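You operate a simulated robot arm through the tools that you are given. There is no shell and no other tool.

Carry out the task below with a simulated two-armed robot. There is one attempt and no reset: what you move stays moved.

JOB
Gauge the gap on the bare shaft and fit the spacer of that size.
Fine: swing the arm over, hold the green button down, swing the arm aside again.

Only the result counts: the job must be done as asked and must still hold three seconds after the hand-in. Knocking over, shifting, dropping, spilling or breaking anything else fails it.

ROBOT AND FRAMES
Two 7-joint arms with two-finger grippers on one trunk that stands fixed in place. Base frame: the origin is at the foot of the trunk, x ahead of it, y to its left, z up. Readings come in mm, degrees, newtons and seconds.
The left shoulder is at [26, 165, 1256], the right one opposite. With the tool pointing down near the work surface each hand reaches from about 240 to 720 mm from the base axis, measured 20 degrees to its own side. Payload 2.45 kg a hand.
Tool frame (each hand has its own): the origin (TCP) lies between the finger pads and is the grasp point; the fingertips stand 26 mm ahead of it; z points along the fingers, y is the line along which they close. The gripper opens to 96 mm; its body begins 69 mm behind the TCP.
Orientation is that of the tool frame in the base frame, as a unit quaternion [x, y, z, w]. With the fingers straight down and closing along the base's y, the tool's x points along the base's -x, its y along +y and its z along -z.

CONTROLS
- The arms move only by the tool jog_arm. It takes "left_commands", "right_commands" or both (then of equal length, played together; a hand with none holds still); each is a list of rows, each a list of 6 numbers: the shift along the base's x, y, z in mm, then the turn, a rotation vector about the base's x, y, z in degrees. In form: [[x, y, z, ax, ay, az], ...]. A call has 1 to 20 rows; each row shifts and turns the commanded pose from where the row before left it. "left_fingers" and "right_fingers" are, for a hand that has rows, the gripper command, from -1 (shut) to 1 (fully open), values between in proportion, set as the call begins (left out, the last holds). Each row takes 0.2 s and may step no farther than 50 mm and 8.6 degrees from the row before; otherwise, or with a gripper value out of range, the whole call is refused. A pose out of reach is approached as far as the arm can. The call stops where the force on the tool passes 50 N (or 10 N more than at its start, if that is more) or the arm is blocked; 0.2 s more then pass. The fingers move at their own pace (about 119.9 mm/s each) and stop on an object; they squeeze with about 39 N. The grip force told is the motor's: it shows also when the fingers shut on nothing. Time passes only in rows, and 0.2 s behind the last, so rows that do not move let the fingers close. The reply holds the time, the measured pose of the TCP, the force on the tool along the base axes, the opening and the grip force, in the units named above and with some noise, with the torque about the TCP (base axes, N m) and any sound that the robot's microphone picked up.
- Cameras (640 x 400 px; columns grow to the right, rows downward): "scene" is now at [53.3, 44.5, 1725.8]; the picture's right is [0.53, -0.85, 0.00], its down [-0.68, -0.42, -0.60] and it looks along [0.51, 0.32, -0.80] (base axes); focal length 325 px, centre (320, 200). "left" rides on the left gripper at [82, -3, -98] in its tool frame; the picture's right is [0.04, 1.00, 0.00], its down [-0.73, 0.03, -0.68] and it looks along [-0.68, 0.03, 0.73] (tool axes); focal length 256 px, centre (320, 200). "right" rides on the right gripper at [82, 3, -98] in its tool frame; the picture's right is [-0.04, 1.00, 0.00], its down [-0.73, -0.03, -0.68] and it looks along [-0.68, -0.03, 0.73] (tool axes); focal length 256 px, centre (320, 200). There is no depth. A picture from a camera that has moved, and an enlarged one, comes with that camera's place and axes in the base frame and with its lens.
- get_image(camera): a new picture of that camera. No time passes.
- slide_trunk(by): moves the trunk up (or, below 0, down) by that many mm; the arms and the scene camera ride with it, the base frame stays. It gives what a move gives, with no picture.
- head_to(pan, tilt): turns the head with the scene camera to pan (to the left, within 120 degrees either way) and tilt (down, from -29 to 69), counted from straight ahead of the robot (the tilt from the chest, where the trunk bows). It gives what a move gives.
- zoom(camera, box): a new picture of the part [left, top, right, bottom] of that camera's present view, enlarged. No time passes.
- sign_off(): hands the job in; it is judged then, once.

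Places have to be worked out from the pictures, the camera data and where the tool is seen. Open the grippers and draw the arms clear of the work before you hand the job in, unless the task says otherwise.

The tools are called after ">>>" as a command line: name --argument value ..., lists and objects as JSON in quotes. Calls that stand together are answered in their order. jog_arm: Moves the arms, as the interface text tells. Its arguments: {"type":"object","properties":{"left_commands":{"type":"array","items":{"type":"array","items":{"type":"number"}}},"left_fingers":{"type":"number"},"right_commands":{"type":"array","items":{"type":"array","items":{"type":"number"}}},"right_fingers":{"type":"number"}},"required":[]} The other tools are called the same way: slide_trunk (by) moves the trunk up or down; head_to (pan, tilt) turns the head that bears the scene camera; get_image (camera) takes a picture; zoom (camera, box) takes an enlarged picture of a part of a camera's view; sign_off () hands the job in.

At the start:

```text
time: 0.0
left_tcp_pos: [271.0, 363.2, 1324.9]
left_ee_rot: [0.0, 1.0, -0.001, 0.0]
left_wrist_force: [0.4, 0.0, 0.1]
left_wrist_torque: [0.01, 0.0, 0.02]
left_opening: 95.8
left_gripper_force: 0.0
right_tcp_pos: [451.1, 51.1, 1337.0]
right_ee_rot: [-0.001, 1.0, 0.001, 0.0]
right_wrist_force: [-1.5, 0.2, -0.9]
right_wrist_torque: [-0.03, -0.01, -0.02]
right_opening: 95.8
right_gripper_force: 0.1
trunk travel left (down, up): [-425.0, 142.0]
head pan, tilt (commanded): [32.0, 53.1]
```

scene: 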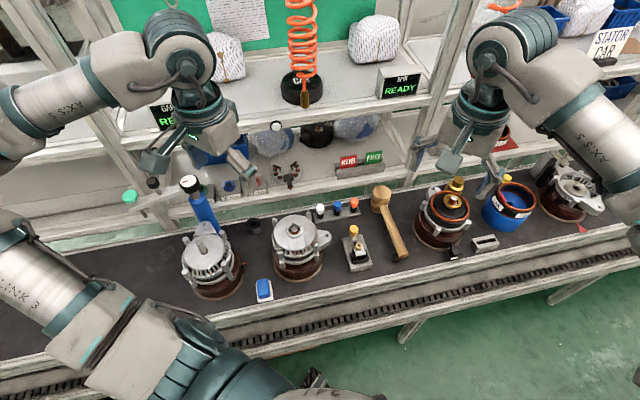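
right: 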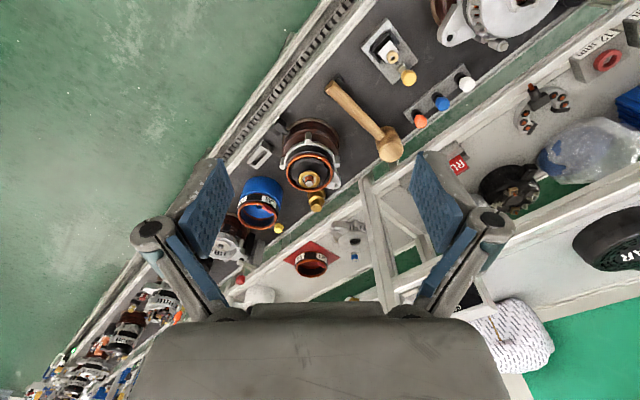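
left: 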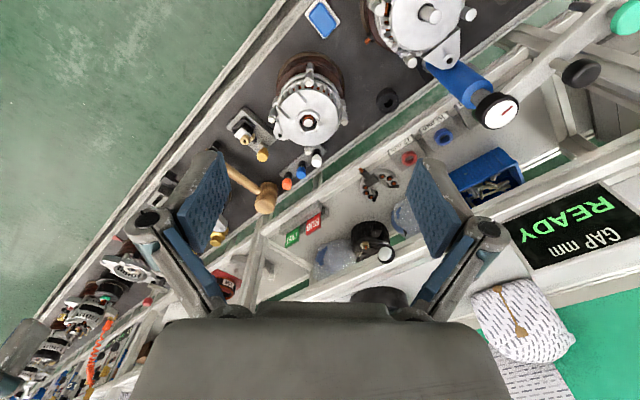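

The scene shows a workbench with several alternators/stators, a green button, a swing arm (possibly a gauge), spacer trays with size labels, and "GAP mm READY" displays. I'll zoom in on the different parts to understand the layout.

>>> zoom --camera "scene" --box '[110, 80, 270, 310]'

>>> zoom --camera "scene" --box '[240, 90, 420, 310]'

>>> zoom --camera "scene" --box '[400, 100, 640, 270]'

>>> zoom --camera "left" --box '[300, 0, 640, 300]'

>>> zoom --camera "right" --box '[360, 0, 640, 200]'

```text
1.74 times, centred on (190, 195) of scene
camera zoom: at [53.3, 44.5, 1725.8], right [0.53, -0.85, 0.0], down [-0.68, -0.42, -0.6], along [0.51, 0.32, -0.8], focal length 565 px, centre (546, 209)
```

zoom: 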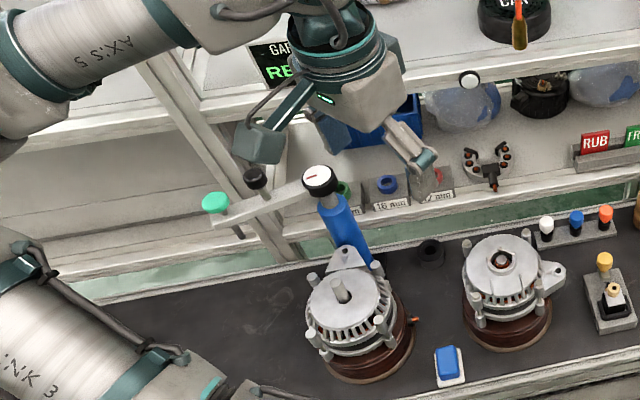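

```text
1.82 times, centred on (330, 200) of scene
camera zoom: at [53.3, 44.5, 1725.8], right [0.53, -0.85, 0.0], down [-0.68, -0.42, -0.6], along [0.51, 0.32, -0.8], focal length 590 px, centre (302, 200)
```

zoom: 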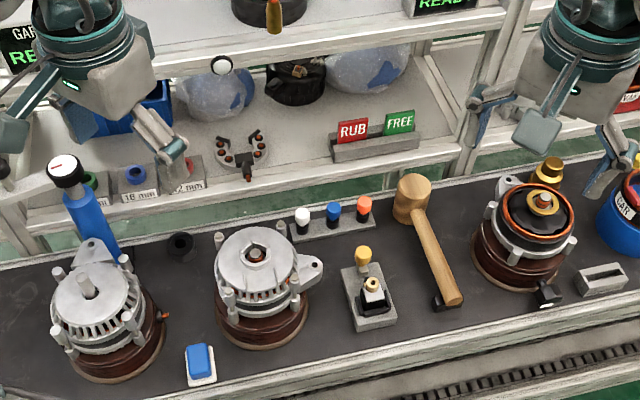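

```text
2.35 times, centred on (520, 185) of scene
camera zoom: at [53.3, 44.5, 1725.8], right [0.53, -0.85, 0.0], down [-0.68, -0.42, -0.6], along [0.51, 0.32, -0.8], focal length 764 px, centre (-151, 235)
```

zoom: 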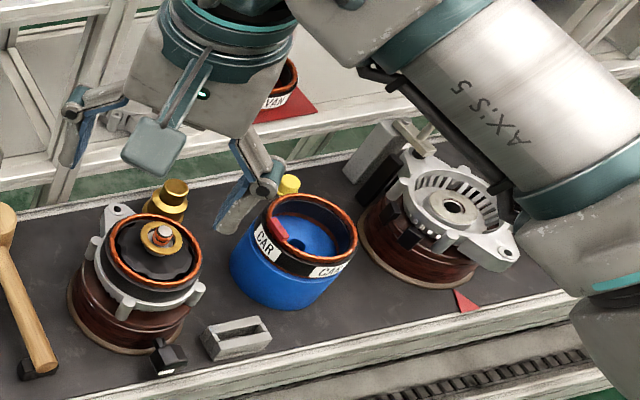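

```text
1.33 times, centred on (470, 150) of left
camera zoom: at [189.6, 360.4, 1424.2], right [-0.04, 1.0, 0.0], down [0.73, 0.03, 0.68], along [0.68, 0.03, -0.73], focal length 341 px, centre (120, 267)
```

zoom: 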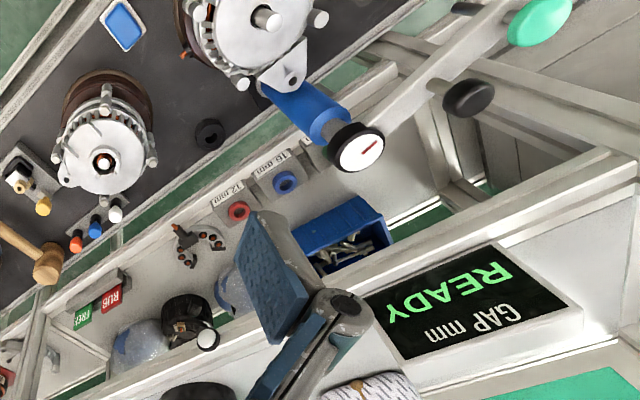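

```text
2.00 times, centred on (500, 100) of right
camera zoom: at [366.9, 54.3, 1434.3], right [0.04, 1.0, 0.0], down [0.73, -0.03, 0.68], along [0.68, -0.03, -0.73], focal length 512 px, centre (-40, 400)
```

zoom: 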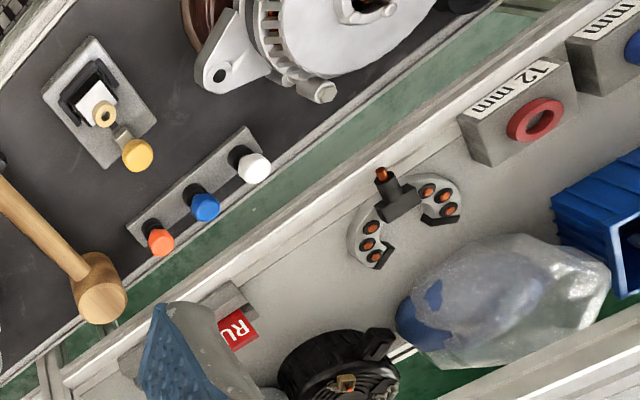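

The gauge seems to be the blue post with dial and an arm bearing a black knob and a green button, near the leftmost machine with a bare shaft. I'll turn the head more to the left to see that region better.

>>> head_to --pan 50 --tilt 50

>>> get_image --camera "scene"

```text
time: 0.8
left_tcp_pos: [268.5, 361.7, 1327.7]
left_ee_rot: [0.0, 1.0, 0.0, 0.0]
left_wrist_force: [-0.9, -0.2, 0.4]
left_wrist_torque: [0.01, -0.02, 0.01]
left_opening: 96.0
left_gripper_force: 0.0
right_tcp_pos: [447.8, 49.3, 1337.1]
right_ee_rot: [0.0, 1.0, 0.002, 0.001]
right_wrist_force: [-0.4, 0.2, 0.5]
right_wrist_torque: [-0.01, -0.03, -0.01]
right_opening: 96.1
right_gripper_force: 0.0
trunk travel left (down, up): [-425.0, 142.0]
head pan, tilt (commanded): [50.0, 50.0]
```

```text
taken
camera scene: at [40.0, 64.1, 1729.9], right [0.77, -0.64, 0.0], down [-0.49, -0.59, -0.64], along [0.41, 0.49, -0.77], focal length 325 px, centre (320, 200)
```

scene: 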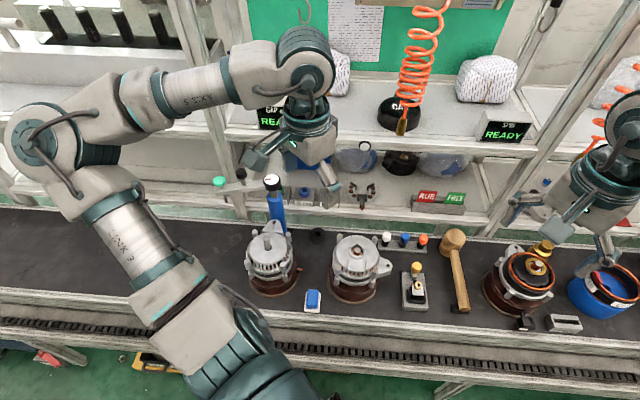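

The bench runs diagonally at roughly 45° to the robot's left. Let me zoom on the gauge and the trays from this head pose and also look from the left hand camera.

>>> zoom --camera "scene" --box '[200, 160, 360, 260]'

>>> zoom --camera "scene" --box '[230, 210, 390, 310]'

>>> zoom --camera "left" --box '[400, 0, 640, 150]'

>>> zoom --camera "left" --box '[320, 80, 480, 200]'

```text
4.00 times, centred on (280, 210) of scene
camera zoom: at [40.0, 64.1, 1729.9], right [0.77, -0.64, 0.0], down [-0.49, -0.59, -0.64], along [0.41, 0.49, -0.77], focal length 1299 px, centre (480, 160)
```

zoom: 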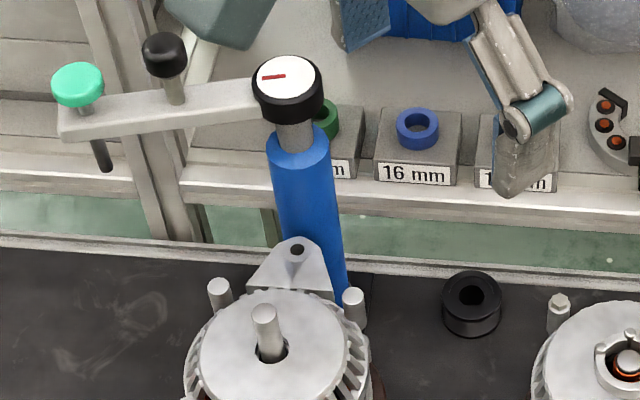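

```text
4.00 times, centred on (310, 260) of scene
camera zoom: at [40.0, 64.1, 1729.9], right [0.77, -0.64, 0.0], down [-0.49, -0.59, -0.64], along [0.41, 0.49, -0.77], focal length 1299 px, centre (360, -40)
```

zoom: 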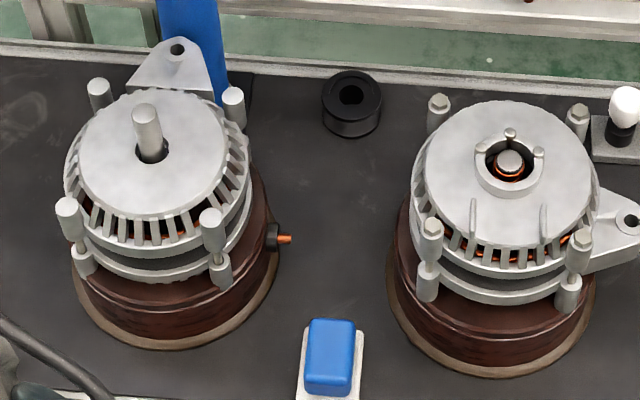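

```text
2.67 times, centred on (520, 75) of left
camera zoom: at [187.1, 358.1, 1425.3], right [-0.04, 1.0, 0.0], down [0.73, 0.03, 0.68], along [0.68, 0.03, -0.73], focal length 683 px, centre (-213, 533)
```

zoom: 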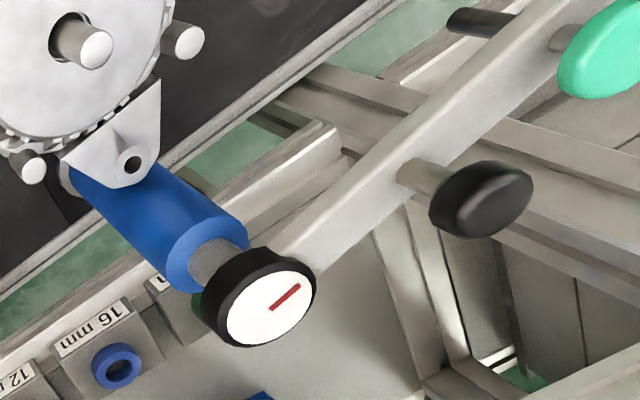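

```text
3.33 times, centred on (400, 140) of left
camera zoom: at [187.1, 358.1, 1425.3], right [-0.04, 1.0, 0.0], down [0.73, 0.03, 0.68], along [0.68, 0.03, -0.73], focal length 853 px, centre (53, 400)
```

zoom: 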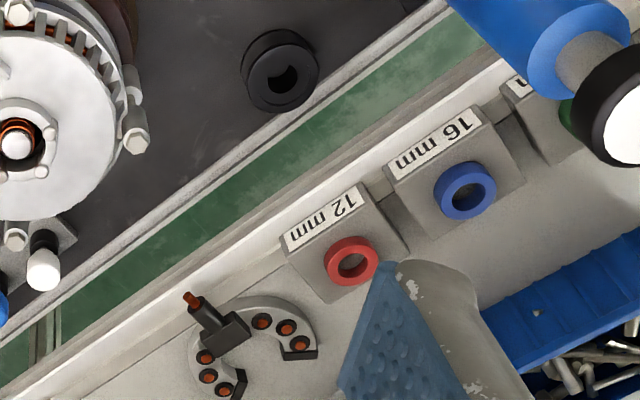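

The gauge arm has a black knob and a green button with a pin below it, and the trays are labelled 12 mm (red), 16 mm (blue) and probably 20 mm (green). I'll move the left hand back and to the left at height so that its camera views the gauge from the side and it stops blocking the scene view.

>>> jog_arm --left_commands '[[-20, -20, 20, 0, 0, 0], [-20, -20, 20, 0, 0, 0], [-30, 15, 10, 0, 0, 0], [-30, 30, 0, 0, 0, 0], [-30, 30, 0, 0, 0, 0], [-30, 30, 0, 0, 0, 0], [-30, 30, 0, 0, 0, 0]]'

>>> get_image --camera "scene"

>>> get_image --camera "left"

```text
time: 2.4
left_tcp_pos: [92.3, 438.6, 1366.6]
left_ee_rot: [0.0, 1.0, 0.0, 0.0]
left_wrist_force: [-0.4, -0.2, -0.1]
left_wrist_torque: [0.0, -0.01, 0.01]
left_opening: 95.8
left_gripper_force: 0.0
left hand out of reach, approached as far as the arm can: row 7
right_tcp_pos: [447.6, 46.7, 1337.0]
right_ee_rot: [-0.001, 1.0, 0.002, 0.001]
right_wrist_force: [0.1, -0.7, 0.5]
right_wrist_torque: [0.0, -0.02, -0.03]
right_opening: 96.2
right_gripper_force: 0.0
trunk travel left (down, up): [-425.0, 142.0]
head pan, tilt (commanded): [50.0, 50.0]
```

```text
taken
camera scene: at [37.8, 58.7, 1730.1], right [0.77, -0.64, 0.0], down [-0.49, -0.59, -0.64], along [0.41, 0.49, -0.77], focal length 325 px, centre (320, 200)
```

scene: 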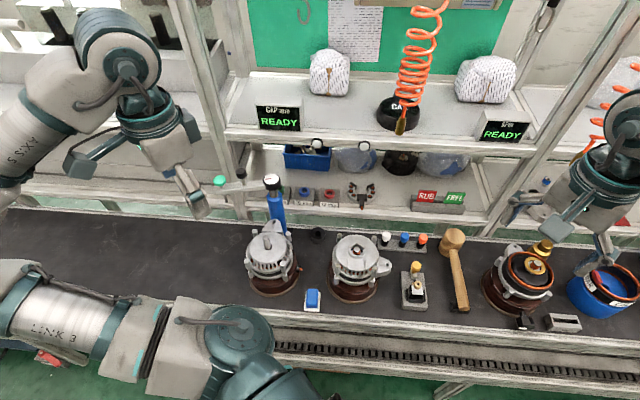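

```text
taken
camera left: at [11.3, 434.8, 1464.5], right [-0.04, 1.0, 0.0], down [0.73, 0.03, 0.68], along [0.68, 0.03, -0.73], focal length 256 px, centre (320, 200)
```

left: 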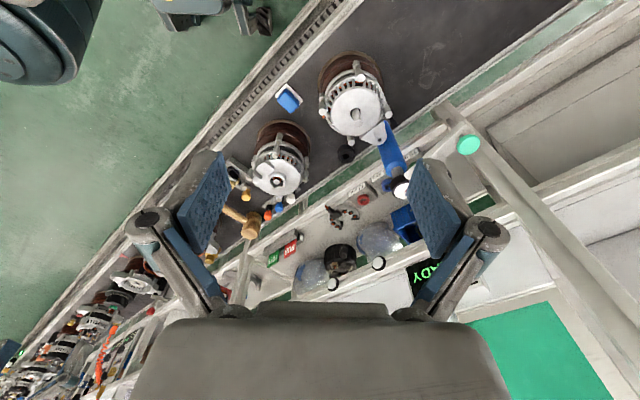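

Now the gauge is clear in the scene view, and the left camera views it from the side. I'll zoom both for triangulation.

>>> zoom --camera "scene" --box '[200, 165, 360, 265]'

>>> zoom --camera "left" --box '[320, 70, 512, 190]'

>>> zoom --camera "scene" --box '[270, 165, 350, 215]'

>>> zoom --camera "scene" --box '[240, 90, 400, 190]'

```text
4.00 times, centred on (280, 215) of scene
camera zoom: at [37.8, 58.7, 1730.1], right [0.77, -0.64, 0.0], down [-0.49, -0.59, -0.64], along [0.41, 0.49, -0.77], focal length 1299 px, centre (480, 140)
```

zoom: 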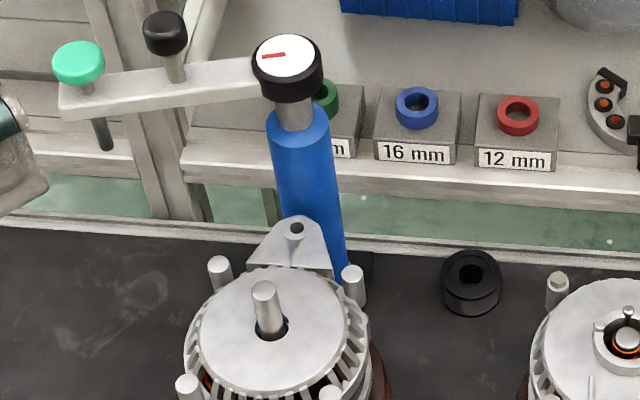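

```text
3.33 times, centred on (416, 130) of left
camera zoom: at [11.3, 434.8, 1464.5], right [-0.04, 1.0, 0.0], down [0.73, 0.03, 0.68], along [0.68, 0.03, -0.73], focal length 853 px, centre (0, 433)
```

zoom: 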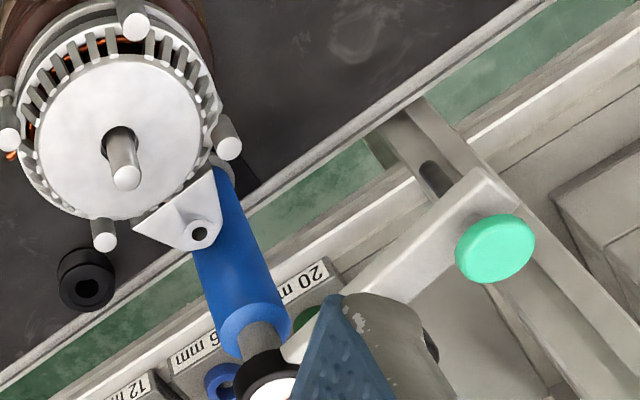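

```text
8.00 times, centred on (310, 190) of scene
camera zoom: at [37.8, 58.7, 1730.1], right [0.77, -0.64, 0.0], down [-0.49, -0.59, -0.64], along [0.41, 0.49, -0.77], focal length 2598 px, centre (400, 280)
```

zoom: 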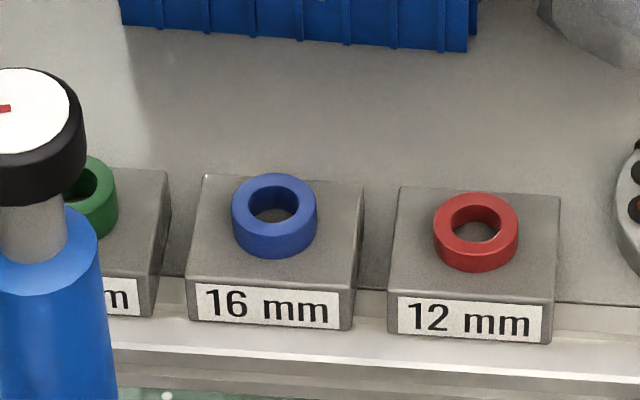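

```text
4.00 times, centred on (320, 140) of scene
camera zoom: at [37.8, 58.7, 1730.1], right [0.77, -0.64, 0.0], down [-0.49, -0.59, -0.64], along [0.41, 0.49, -0.77], focal length 1299 px, centre (320, 440)
```

zoom: 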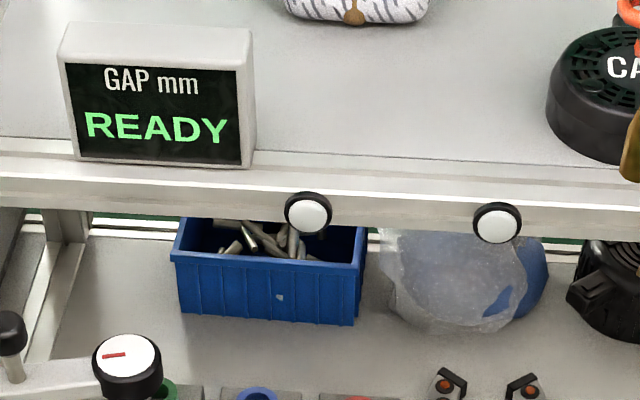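

Triangulation gives: bare shaft tip ≈ [235,516,1007], gauge pivot ≈ [331,611], green button ≈ [215,683,1103], trays ≈ [452,635,935] beneath an upper shelf near z≈1175. I'll now turn the left hand 45° about vertical so its camera looks square onto the bench, for a better survey.

>>> jog_arm --left_commands '[[12, -12, 0, 0, 0, 7.5], [12, -12, 0, 0, 0, 7.5], [12, -10, 0, 0, 0, 7.5], [12, -10, -5, 0, 0, 7.5], [12, -10, -5, 0, 0, 7.5], [12, -10, -5, 0, 0, 7.5], [0, 0, 0, 0, 0, 0]]'

>>> get_image --camera "left"

>>> get_image --camera "scene"

```text
time: 4.0
left_tcp_pos: [166.3, 376.7, 1350.7]
left_ee_rot: [-0.384, 0.923, 0.001, 0.0]
left_wrist_force: [0.7, 0.0, -0.2]
left_wrist_torque: [-0.01, -0.01, 0.01]
left_opening: 95.8
left_gripper_force: 0.1
right_tcp_pos: [447.6, 47.8, 1337.7]
right_ee_rot: [0.001, 1.0, 0.002, 0.002]
right_wrist_force: [0.3, -0.2, -0.6]
right_wrist_torque: [-0.02, -0.01, -0.04]
right_opening: 95.8
right_gripper_force: 0.0
trunk travel left (down, up): [-425.0, 142.0]
head pan, tilt (commanded): [50.0, 50.0]
```

```text
taken
camera left: at [110.6, 316.7, 1448.4], right [-0.74, 0.68, 0.0], down [0.5, 0.54, 0.68], along [0.46, 0.5, -0.73], focal length 256 px, centre (320, 200)
```

left: 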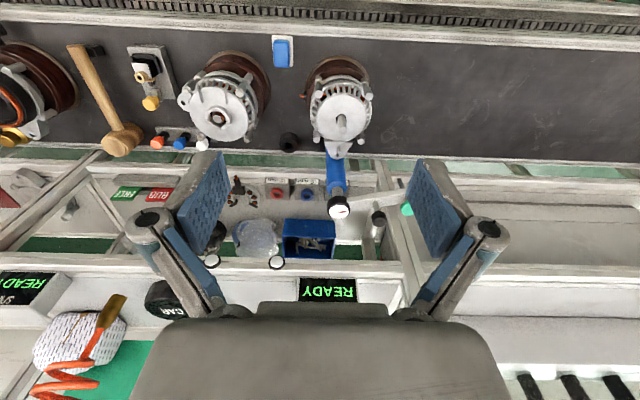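

```text
taken
camera scene: at [38.8, 65.3, 1729.9], right [0.77, -0.64, 0.0], down [-0.49, -0.59, -0.64], along [0.41, 0.49, -0.77], focal length 325 px, centre (320, 200)
```

scene: 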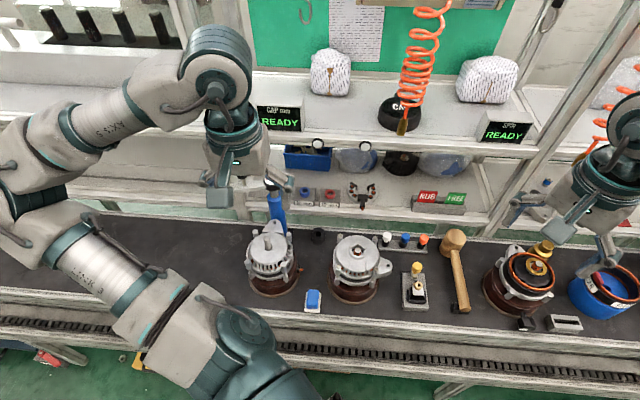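

The hand camera now looks square at the bench. I'll zoom in on the gauge, the shaft and the trays.

>>> zoom --camera "left" --box '[240, 70, 400, 170]'

>>> zoom --camera "left" --box '[250, 150, 410, 250]'

>>> zoom --camera "scene" --box '[230, 210, 310, 260]'

```text
4.00 times, centred on (320, 120) of left
camera zoom: at [110.6, 316.7, 1448.4], right [-0.74, 0.68, 0.0], down [0.5, 0.54, 0.68], along [0.46, 0.5, -0.73], focal length 1024 px, centre (320, 520)
```

zoom: 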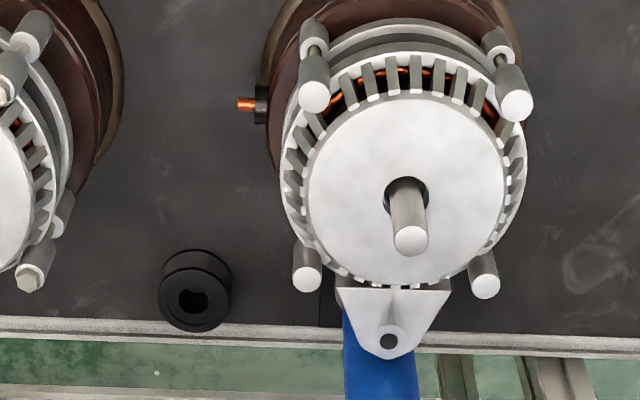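

```text
4.00 times, centred on (330, 200) of left
camera zoom: at [110.6, 316.7, 1448.4], right [-0.74, 0.68, 0.0], down [0.5, 0.54, 0.68], along [0.46, 0.5, -0.73], focal length 1024 px, centre (280, 200)
```

zoom: 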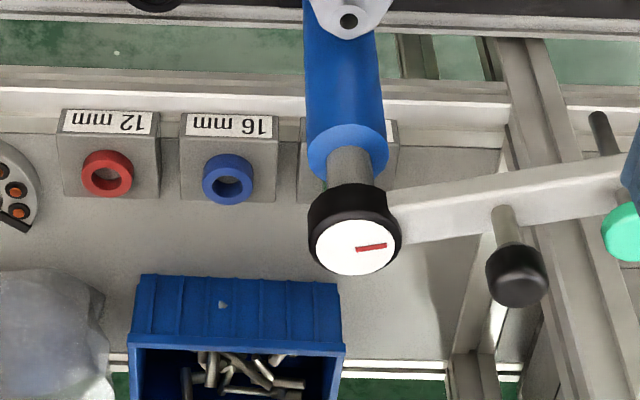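

```text
8.00 times, centred on (270, 235) of scene
camera zoom: at [38.8, 65.3, 1729.9], right [0.77, -0.64, 0.0], down [-0.49, -0.59, -0.64], along [0.41, 0.49, -0.77], focal length 2598 px, centre (720, -80)
```

zoom: 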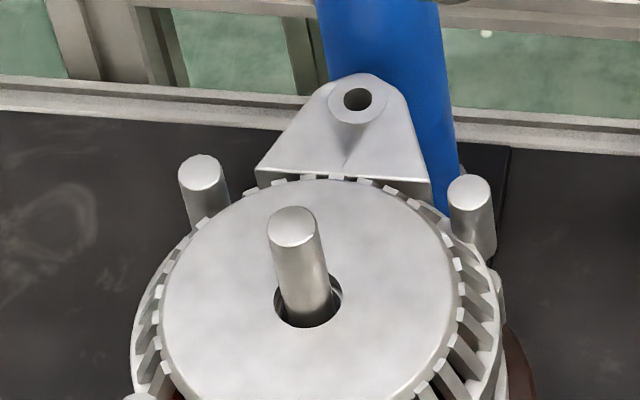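

Refined estimates: pivot ≈ [333,615], knob top ≈ [269,657,1119], button ≈ [215,683,1103], shaft tip ≈ [235,517,1009] — the arm must swing about 77° counter‑clockwise. I'll bring the left hand toward the knob with yaw back to base alignment, a small forward tilt, and fingers at ~48 mm opening.

>>> jog_arm --left_commands '[[8, 30, -10, 0, 0, -7.5], [8, 30, -10, 0, 0, -7.5], [8, 30, -10, 0, 0, -7.5], [8, 30, -10, 0, 0, -7.5], [8, 30, -10, 0, 0, -7.5], [8, 30, -10, 0, 0, -7.5], [5, 15, -10, 0, -5, 0], [5, 15, -10, 0, -5, 0], [5, 15, -10, 0, -5, 0], [5, 15, -10, 0, -5, 0], [0, 0, 0, 0, 0, 0]]' --left_fingers 0.0

>>> get_image --camera "scene"

>>> get_image --camera "left"

```text
time: 6.4
left_tcp_pos: [250.4, 565.8, 1299.4]
left_ee_rot: [-0.002, 0.985, 0.0, 0.174]
left_wrist_force: [0.5, 0.1, 0.2]
left_wrist_torque: [0.01, 0.04, 0.01]
left_opening: 47.7
left_gripper_force: 0.2
left hand out of reach, approached as far as the arm can: row 6, 7, 8, 9, 10
right_tcp_pos: [447.3, 48.7, 1338.3]
right_ee_rot: [0.0, 1.0, 0.001, 0.002]
right_wrist_force: [0.3, -0.6, 0.6]
right_wrist_torque: [0.01, 0.01, -0.01]
right_opening: 96.2
right_gripper_force: 0.1
trunk travel left (down, up): [-425.0, 142.0]
head pan, tilt (commanded): [50.0, 50.0]
```

```text
taken
camera scene: at [39.1, 65.3, 1729.9], right [0.77, -0.64, 0.0], down [-0.49, -0.59, -0.64], along [0.41, 0.49, -0.77], focal length 325 px, centre (320, 200)
```

scene: 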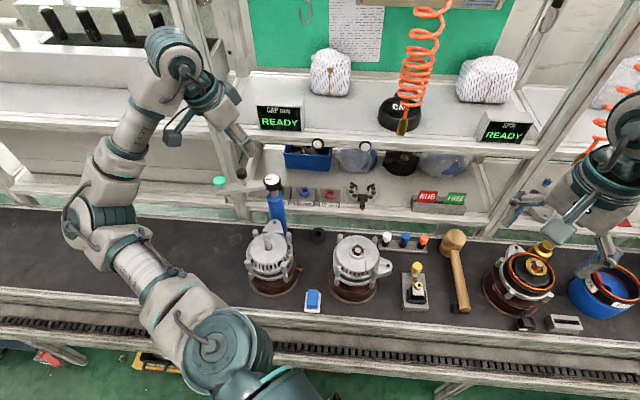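

```text
taken
camera left: at [140.1, 561.9, 1363.6], right [-0.04, 1.0, -0.01], down [0.45, 0.03, 0.89], along [0.89, 0.03, -0.46], focal length 256 px, centre (320, 200)
```

left: 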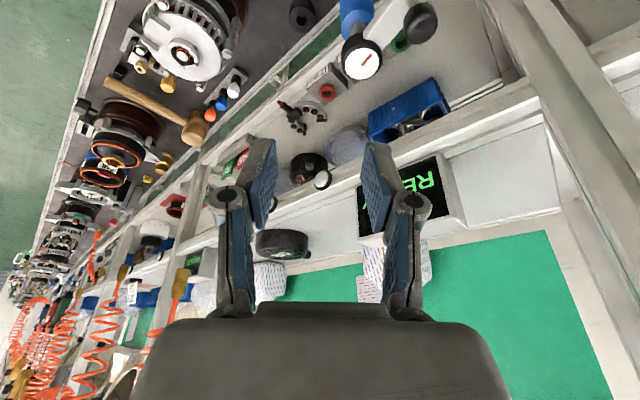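

The hand reports being out of reach at this height (wrist too high above the shoulder). Going lower should bring it into reach, so I'll step straight down and read the pose.

>>> jog_arm --left_commands '[[0, 0, -25, 0, 0, 0], [0, 0, -25, 0, 0, 0], [0, 0, 0, 0, 0, 0]]'

```text
time: 7.2
left_tcp_pos: [252.1, 562.6, 1250.8]
left_ee_rot: [-0.001, 0.985, 0.001, 0.175]
left_wrist_force: [-0.3, 0.1, 0.4]
left_wrist_torque: [-0.02, 0.02, 0.01]
left_opening: 47.8
left_gripper_force: 0.1
right_tcp_pos: [447.7, 50.5, 1337.7]
right_ee_rot: [0.0, 1.0, 0.002, 0.001]
right_wrist_force: [0.0, -0.7, -0.7]
right_wrist_torque: [-0.02, 0.0, 0.0]
right_opening: 95.9
right_gripper_force: 0.0
trunk travel left (down, up): [-425.0, 142.0]
head pan, tilt (commanded): [50.0, 50.0]
```

The command now tracks the measured pose, and lower is in reach. I'll continue down and toward the knob to a pre-grasp above it.

>>> jog_arm --left_commands '[[2, 15, -16, 0, 0, 0], [2, 15, -16, 0, 0, 0], [2, 15, -16, 0, 0, 0], [2, 15, -16, 0, 0, 0], [2, 15, -16, 0, 0, 0], [0, 0, 0, 0, 0, 0]]'

>>> get_image --camera "scene"

>>> get_image --camera "left"

```text
time: 8.6
left_tcp_pos: [252.9, 562.8, 1251.2]
left_ee_rot: [-0.001, 0.985, 0.0, 0.174]
left_wrist_force: [0.6, -0.1, 0.1]
left_wrist_torque: [0.0, 0.0, -0.01]
left_opening: 48.2
left_gripper_force: 0.0
left hand out of reach, approached as far as the arm can: row 1, 2, 3, 4, 5
right_tcp_pos: [448.2, 49.5, 1338.4]
right_ee_rot: [-0.001, 1.0, 0.002, 0.001]
right_wrist_force: [0.2, -0.4, 0.2]
right_wrist_torque: [0.01, -0.02, -0.02]
right_opening: 95.9
right_gripper_force: 0.0
trunk travel left (down, up): [-425.0, 142.0]
head pan, tilt (commanded): [50.0, 50.0]
```

```text
taken
camera scene: at [39.5, 65.8, 1729.8], right [0.77, -0.64, 0.0], down [-0.49, -0.59, -0.64], along [0.41, 0.49, -0.77], focal length 325 px, centre (320, 200)
```

scene: 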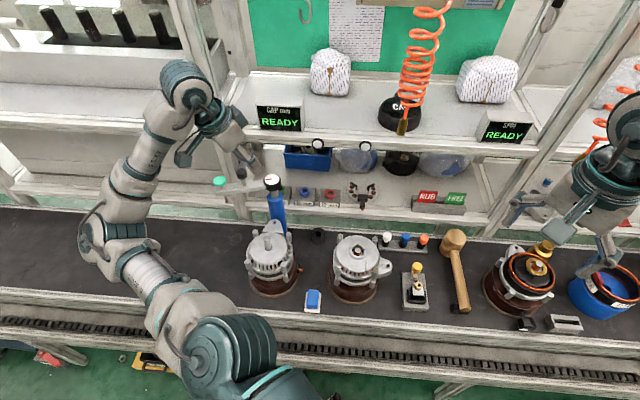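

```text
taken
camera left: at [141.8, 559.5, 1314.4], right [-0.04, 1.0, -0.01], down [0.46, 0.03, 0.89], along [0.89, 0.03, -0.46], focal length 256 px, centre (320, 200)
```

left: 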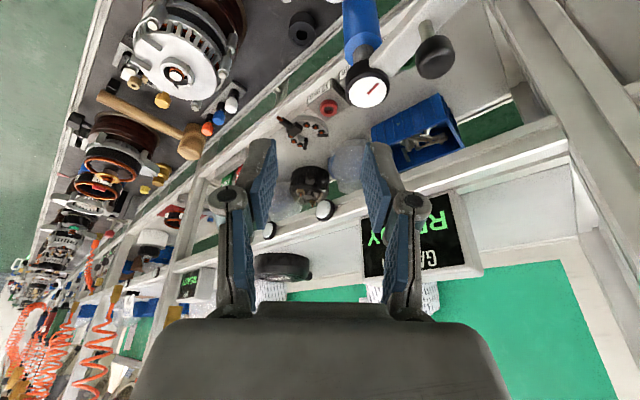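

The hand is stuck at a limit with this yaw. I'll turn it back toward +45° yaw (more natural for the arm at that bearing) while lowering, and then check.

>>> jog_arm --left_commands '[[0, 0, 0, 0, 0, 7.5], [0, 0, 0, 0, 0, 7.5], [0, 0, 0, 0, 0, 7.5], [0, 0, 0, 0, 0, 7.5], [0, 0, 0, 0, 0, 7.5], [0, 0, 0, 0, 0, 7.5], [0, 10, -10, 0, 0, 0], [0, 10, -10, 0, 0, 0], [0, 0, 0, 0, 0, 0]]'

```text
time: 10.6
left_tcp_pos: [253.3, 584.4, 1229.3]
left_ee_rot: [-0.378, 0.909, 0.068, 0.16]
left_wrist_force: [-0.9, -0.5, 0.3]
left_wrist_torque: [-0.03, 0.0, 0.0]
left_opening: 48.0
left_gripper_force: 0.1
right_tcp_pos: [448.6, 50.2, 1338.4]
right_ee_rot: [0.0, 1.0, 0.002, 0.001]
right_wrist_force: [0.5, 0.5, 0.2]
right_wrist_torque: [-0.02, 0.03, -0.04]
right_opening: 96.0
right_gripper_force: 0.0
trunk travel left (down, up): [-425.0, 142.0]
head pan, tilt (commanded): [50.0, 50.0]
```

With 45° yaw the motion works. I'll continue to a pre-grasp just in front of and above the knob.

>>> jog_arm --left_commands '[[2, 13, -13, 0, 0, 0], [2, 13, -13, 0, 0, 0], [2, 13, -13, 0, 0, 0], [2, 13, -13, 0, 0, 0], [0, 0, 0, 0, 0, 0]]'

>>> get_image --camera "scene"

>>> get_image --camera "left"

>>> zoom --camera "scene" --box '[180, 110, 340, 210]'

```text
time: 11.8
left_tcp_pos: [260.3, 634.5, 1176.1]
left_ee_rot: [-0.378, 0.91, 0.067, 0.159]
left_wrist_force: [0.0, 0.0, 0.5]
left_wrist_torque: [0.0, -0.04, 0.01]
left_opening: 47.7
left_gripper_force: 0.0
right_tcp_pos: [448.5, 47.7, 1337.8]
right_ee_rot: [0.0, 1.0, 0.002, 0.001]
right_wrist_force: [0.4, 0.5, 0.1]
right_wrist_torque: [0.0, 0.0, -0.04]
right_opening: 96.0
right_gripper_force: 0.1
trunk travel left (down, up): [-425.0, 142.0]
head pan, tilt (commanded): [50.0, 50.0]
```

```text
taken
camera scene: at [39.2, 65.8, 1729.8], right [0.77, -0.64, 0.0], down [-0.49, -0.59, -0.64], along [0.41, 0.49, -0.77], focal length 325 px, centre (320, 200)
```

scene: 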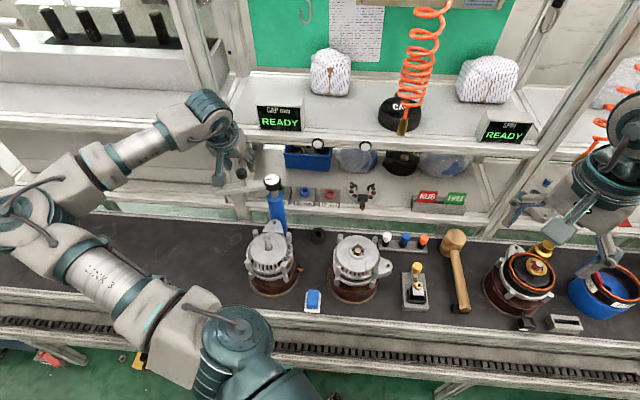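

```text
taken
camera left: at [184.8, 554.2, 1240.8], right [-0.73, 0.68, -0.01], down [0.3, 0.34, 0.89], along [0.61, 0.65, -0.46], focal length 256 px, centre (320, 200)
```

left: 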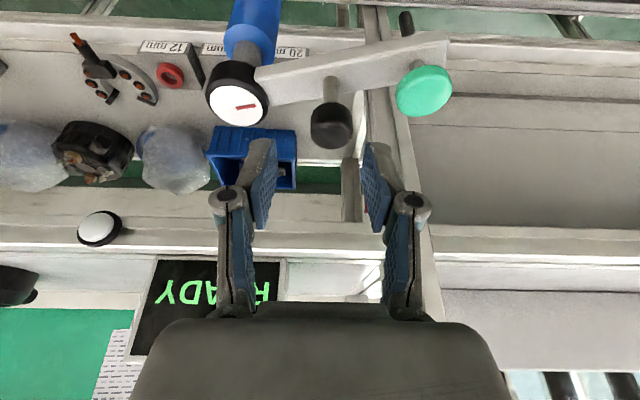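

```text
4.00 times, centred on (260, 160) of scene
camera zoom: at [39.2, 65.8, 1729.8], right [0.77, -0.64, 0.0], down [-0.49, -0.59, -0.64], along [0.41, 0.49, -0.77], focal length 1299 px, centre (560, 360)
```

zoom: 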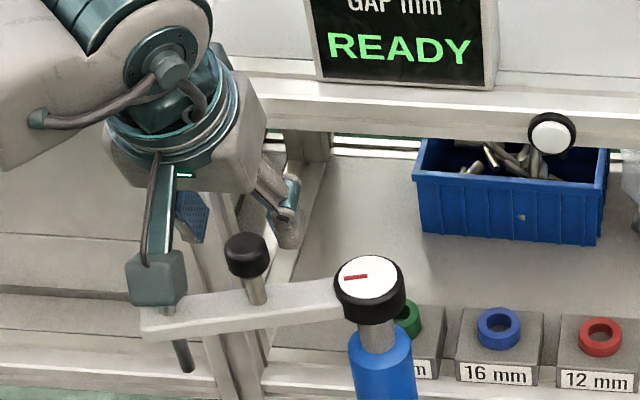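

The hand camera shows the knob centred about 67 mm ahead along the tool axis and 8 mm toward +tool‑y; clearance to the button side is adequate at a 42 mm opening. I'll shift sideways and then advance along the tool axis in two parts.

>>> jog_arm --left_commands '[[-5.7, 5.6, 0, 0, 0, 0], [4, 4, -15.5, 0, 0, 0], [4, 4, -15.5, 0, 0, 0], [0, 0, 0, 0, 0, 0]]' --left_fingers -0.12

>>> get_image --camera "left"

>>> zoom --camera "scene" --box '[180, 110, 340, 210]'

```text
time: 12.8
left_tcp_pos: [261.5, 648.8, 1147.8]
left_ee_rot: [-0.376, 0.91, 0.067, 0.162]
left_wrist_force: [-0.6, -0.5, -1.0]
left_wrist_torque: [0.01, 0.02, 0.02]
left_opening: 42.0
left_gripper_force: 0.0
right_tcp_pos: [446.9, 49.0, 1338.3]
right_ee_rot: [0.0, 1.0, 0.002, 0.001]
right_wrist_force: [0.6, 0.1, 0.5]
right_wrist_torque: [0.01, -0.04, -0.04]
right_opening: 96.0
right_gripper_force: 0.0
trunk travel left (down, up): [-425.0, 142.0]
head pan, tilt (commanded): [50.0, 50.0]
```

```text
taken
camera left: at [186.8, 568.0, 1211.4], right [-0.73, 0.68, -0.01], down [0.3, 0.34, 0.89], along [0.61, 0.65, -0.46], focal length 256 px, centre (320, 200)
```

left: 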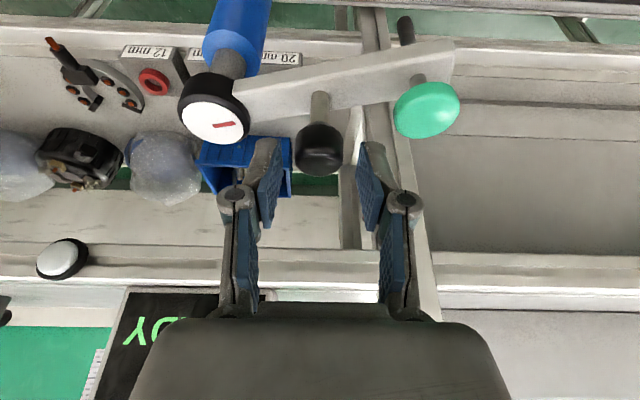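

```text
4.00 times, centred on (260, 160) of scene
camera zoom: at [38.8, 66.1, 1729.8], right [0.77, -0.64, 0.0], down [-0.49, -0.59, -0.64], along [0.41, 0.49, -0.77], focal length 1299 px, centre (560, 360)
```

zoom: 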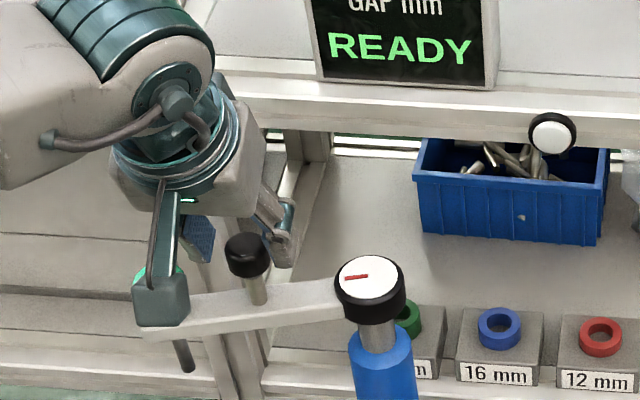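

The knob is centred between the fingers, about 38 mm ahead. I'll advance 36 mm along the tool axis, still open.

>>> jog_arm --left_commands '[[4.3, 4.3, -17, 0, 0, 0], [4.3, 4.3, -17, 0, 0, 0], [0, 0, 0, 0, 0, 0]]'

>>> get_image --camera "left"

>>> zoom --camera "scene" --box '[180, 110, 340, 210]'

```text
time: 13.6
left_tcp_pos: [271.9, 656.3, 1114.3]
left_ee_rot: [-0.378, 0.909, 0.067, 0.161]
left_wrist_force: [-0.8, 0.1, 0.7]
left_wrist_torque: [-0.01, -0.01, 0.01]
left_opening: 42.3
left_gripper_force: 0.2
right_tcp_pos: [448.4, 48.9, 1338.8]
right_ee_rot: [0.0, 1.0, 0.002, 0.001]
right_wrist_force: [0.2, 0.1, 0.2]
right_wrist_torque: [-0.02, 0.01, -0.02]
right_opening: 95.9
right_gripper_force: 0.0
trunk travel left (down, up): [-425.0, 142.0]
head pan, tilt (commanded): [50.0, 50.0]
```

```text
taken
camera left: at [195.8, 577.5, 1177.8], right [-0.73, 0.68, -0.01], down [0.3, 0.34, 0.89], along [0.61, 0.65, -0.46], focal length 256 px, centre (320, 200)
```

left: 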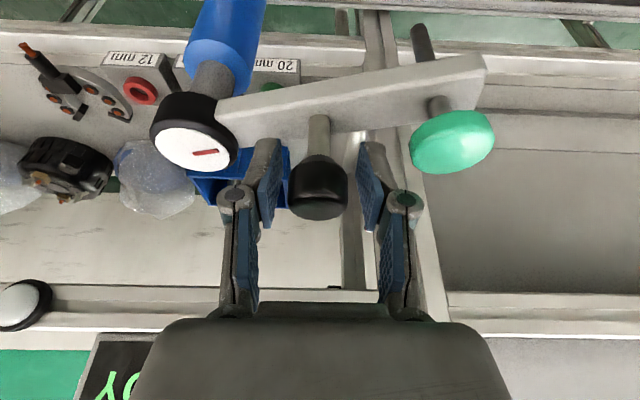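

```text
4.00 times, centred on (260, 160) of scene
camera zoom: at [39.0, 66.2, 1729.8], right [0.77, -0.64, 0.0], down [-0.49, -0.59, -0.64], along [0.41, 0.49, -0.77], focal length 1299 px, centre (560, 360)
```

zoom: 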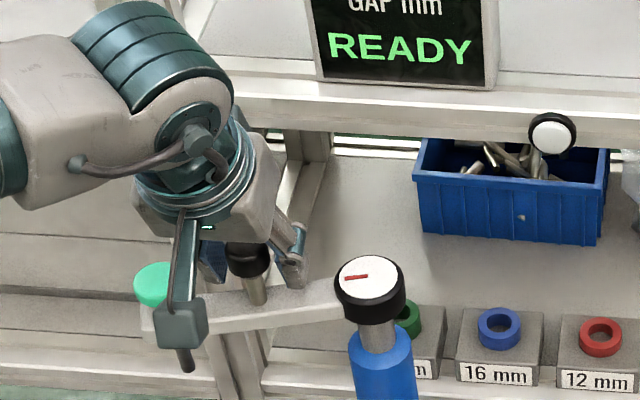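

The knob sits right at the grasp point between the pads. I'll close the gripper on it.

>>> jog_arm --left_commands '[[0, 0, 0, 0, 0, 0], [0, 0, 0, 0, 0, 0], [0, 0, 0, 0, 0, 0]]' --left_fingers -1

>>> get_image --camera "left"

```text
time: 14.4
left_tcp_pos: [272.4, 655.8, 1114.1]
left_ee_rot: [-0.377, 0.91, 0.067, 0.16]
left_wrist_force: [0.7, -2.3, 0.2]
left_wrist_torque: [0.07, -0.07, 0.04]
left_opening: 25.6
left_gripper_force: 44.4
right_tcp_pos: [446.2, 47.8, 1339.1]
right_ee_rot: [0.0, 1.0, 0.002, 0.001]
right_wrist_force: [-0.3, 0.3, 0.2]
right_wrist_torque: [-0.02, -0.02, -0.01]
right_opening: 96.1
right_gripper_force: 0.0
trunk travel left (down, up): [-425.0, 142.0]
head pan, tilt (commanded): [50.0, 50.0]
```

```text
taken
camera left: at [196.4, 576.7, 1178.2], right [-0.73, 0.68, -0.01], down [0.3, 0.34, 0.89], along [0.61, 0.65, -0.46], focal length 256 px, centre (320, 200)
```

left: 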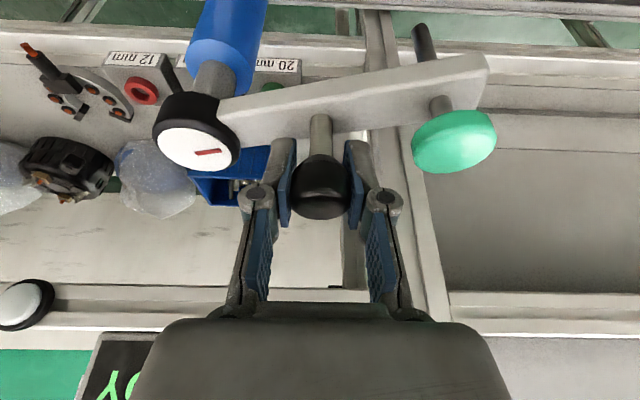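

The knob is gripped (25.6 mm). With pivot ≈ [332,616] and radius ≈ 72 mm, I'll swing along the arc, counter‑clockwise, first 30° while turning the hand partly with it, and watch forces.

>>> jog_arm --left_commands '[[-4.7, -8.15, 0, 0, 0, 4], [-3.6, -8.6, 0, 0, 0, 4], [-2.4, -9.0, 0, 0, 0, 4], [-1.2, -9.3, 0, 0, 0, 4], [0, 0, 0, 0, 0, 0]]'

>>> get_image --camera "left"

>>> zoom --camera "scene" --box '[180, 110, 340, 210]'

```text
time: 15.6
left_tcp_pos: [259.0, 622.2, 1114.9]
left_ee_rot: [-0.501, 0.848, 0.09, 0.15]
left_wrist_force: [2.9, 3.9, 11.6]
left_wrist_torque: [-0.24, 0.23, 0.29]
left_opening: 26.0
left_gripper_force: 44.9
right_tcp_pos: [447.8, 48.8, 1337.9]
right_ee_rot: [-0.001, 1.0, 0.002, 0.0]
right_wrist_force: [0.0, 0.1, 0.6]
right_wrist_torque: [0.0, 0.0, 0.02]
right_opening: 96.2
right_gripper_force: 0.1
trunk travel left (down, up): [-425.0, 142.0]
head pan, tilt (commanded): [50.0, 50.0]
```

```text
taken
camera left: at [209.2, 523.5, 1178.0], right [-0.89, 0.45, -0.01], down [0.2, 0.41, 0.89], along [0.4, 0.79, -0.46], focal length 256 px, centre (320, 200)
```

left: 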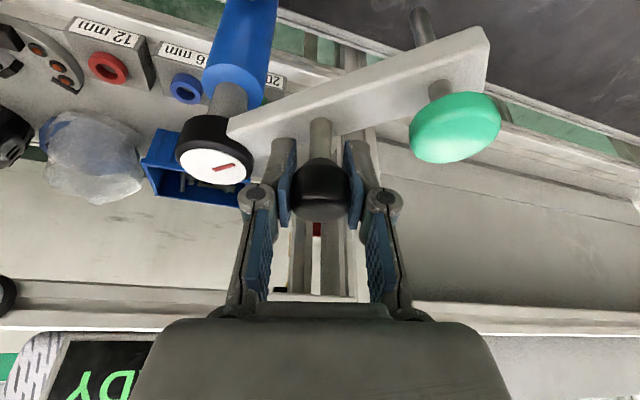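

```text
4.00 times, centred on (260, 160) of scene
camera zoom: at [39.4, 64.7, 1730.0], right [0.77, -0.64, 0.0], down [-0.49, -0.59, -0.64], along [0.41, 0.49, -0.77], focal length 1299 px, centre (560, 360)
```

zoom: 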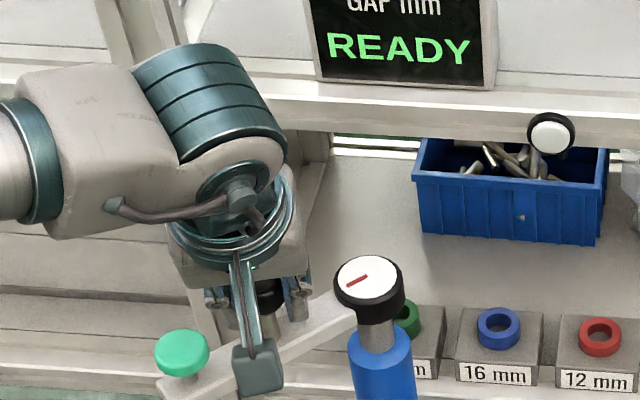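

The arm swings smoothly with small forces. I'll continue most of the remaining arc.

>>> jog_arm --left_commands '[[-0.1, -9.4, 0, 0, 0, 4], [1.2, -9.2, 0, 0, 0, 4], [2.4, -9.1, 0, 0, 0, 4], [3.5, -8.6, 0, 0, 0, 4], [4.7, -8.2, 0, 0, 0, 4], [0, 0, 0, 0, 0, 0]]'

>>> get_image --camera "left"

>>> zoom --camera "scene" --box '[180, 150, 340, 250]'

```text
time: 17.0
left_tcp_pos: [268.6, 574.8, 1112.8]
left_ee_rot: [-0.641, 0.748, 0.113, 0.132]
left_wrist_force: [-6.6, -0.2, 8.2]
left_wrist_torque: [0.17, 0.0, 0.25]
left_opening: 26.0
left_gripper_force: 44.8
right_tcp_pos: [446.5, 47.5, 1337.0]
right_ee_rot: [0.0, 1.0, 0.002, 0.002]
right_wrist_force: [-0.3, 0.4, -0.8]
right_wrist_torque: [0.01, 0.02, 0.01]
right_opening: 96.1
right_gripper_force: 0.1
trunk travel left (down, up): [-425.0, 142.0]
head pan, tilt (commanded): [50.0, 50.0]
```

```text
taken
camera left: at [255.6, 466.3, 1177.6], right [-0.99, 0.12, -0.01], down [0.04, 0.46, 0.89], along [0.11, 0.88, -0.46], focal length 256 px, centre (320, 200)
```

left: 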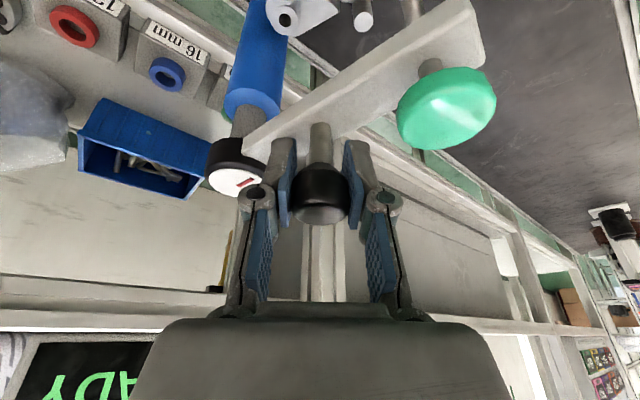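

```text
4.00 times, centred on (260, 200) of scene
camera zoom: at [36.5, 63.1, 1730.0], right [0.77, -0.64, 0.0], down [-0.49, -0.59, -0.64], along [0.41, 0.49, -0.77], focal length 1299 px, centre (560, 200)
```

zoom: 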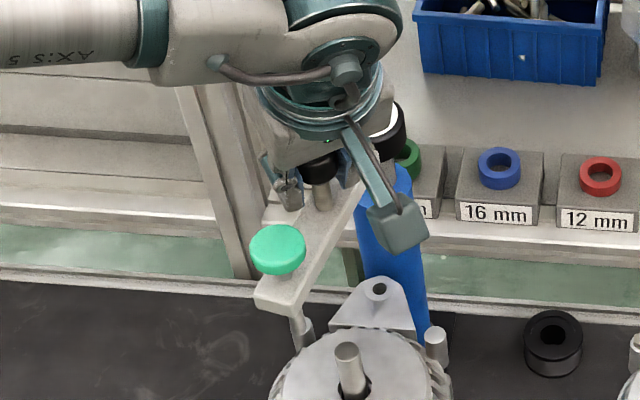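

The arm is about 12–15° short of the shaft. I'll swing it 12.5° further and check alignment from both cameras.

>>> jog_arm --left_commands '[[4.6, -6.4, 0, 0, 0, 3], [5.3, -5.8, 0, 0, 0, 3], [0, 0, 0, 0, 0, 0]]'

>>> get_image --camera "left"

>>> zoom --camera "scene" --box '[200, 170, 360, 270]'

```text
time: 17.8
left_tcp_pos: [279.5, 562.4, 1115.0]
left_ee_rot: [-0.678, 0.714, 0.121, 0.125]
left_wrist_force: [-13.7, -7.2, -0.2]
left_wrist_torque: [-0.02, 0.02, 0.47]
left_opening: 25.9
left_gripper_force: 44.8
right_tcp_pos: [445.0, 47.3, 1338.8]
right_ee_rot: [0.0, 1.0, 0.002, 0.001]
right_wrist_force: [0.1, 0.1, -0.3]
right_wrist_torque: [0.03, 0.0, 0.01]
right_opening: 95.9
right_gripper_force: 0.0
trunk travel left (down, up): [-425.0, 142.0]
head pan, tilt (commanded): [50.0, 50.0]
```

```text
taken
camera left: at [276.6, 452.5, 1177.6], right [-1.0, 0.01, -0.01], down [0.0, 0.46, 0.89], along [0.02, 0.89, -0.46], focal length 256 px, centre (320, 200)
```

left: 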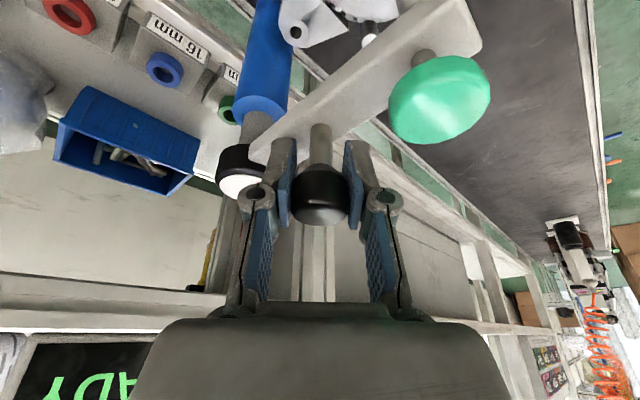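

```text
4.00 times, centred on (280, 220) of scene
camera zoom: at [35.2, 60.8, 1730.0], right [0.77, -0.64, 0.0], down [-0.49, -0.59, -0.64], along [0.41, 0.49, -0.77], focal length 1299 px, centre (480, 120)
```

zoom: 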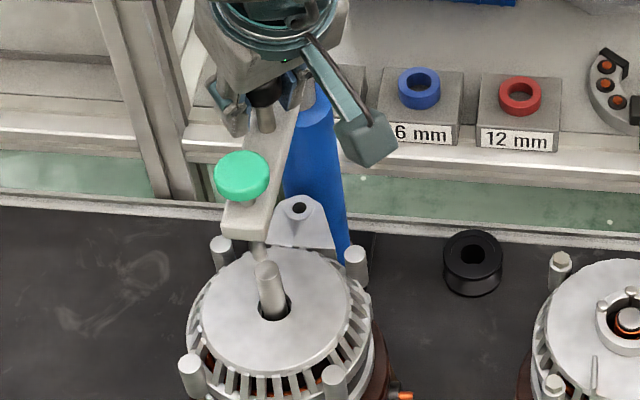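

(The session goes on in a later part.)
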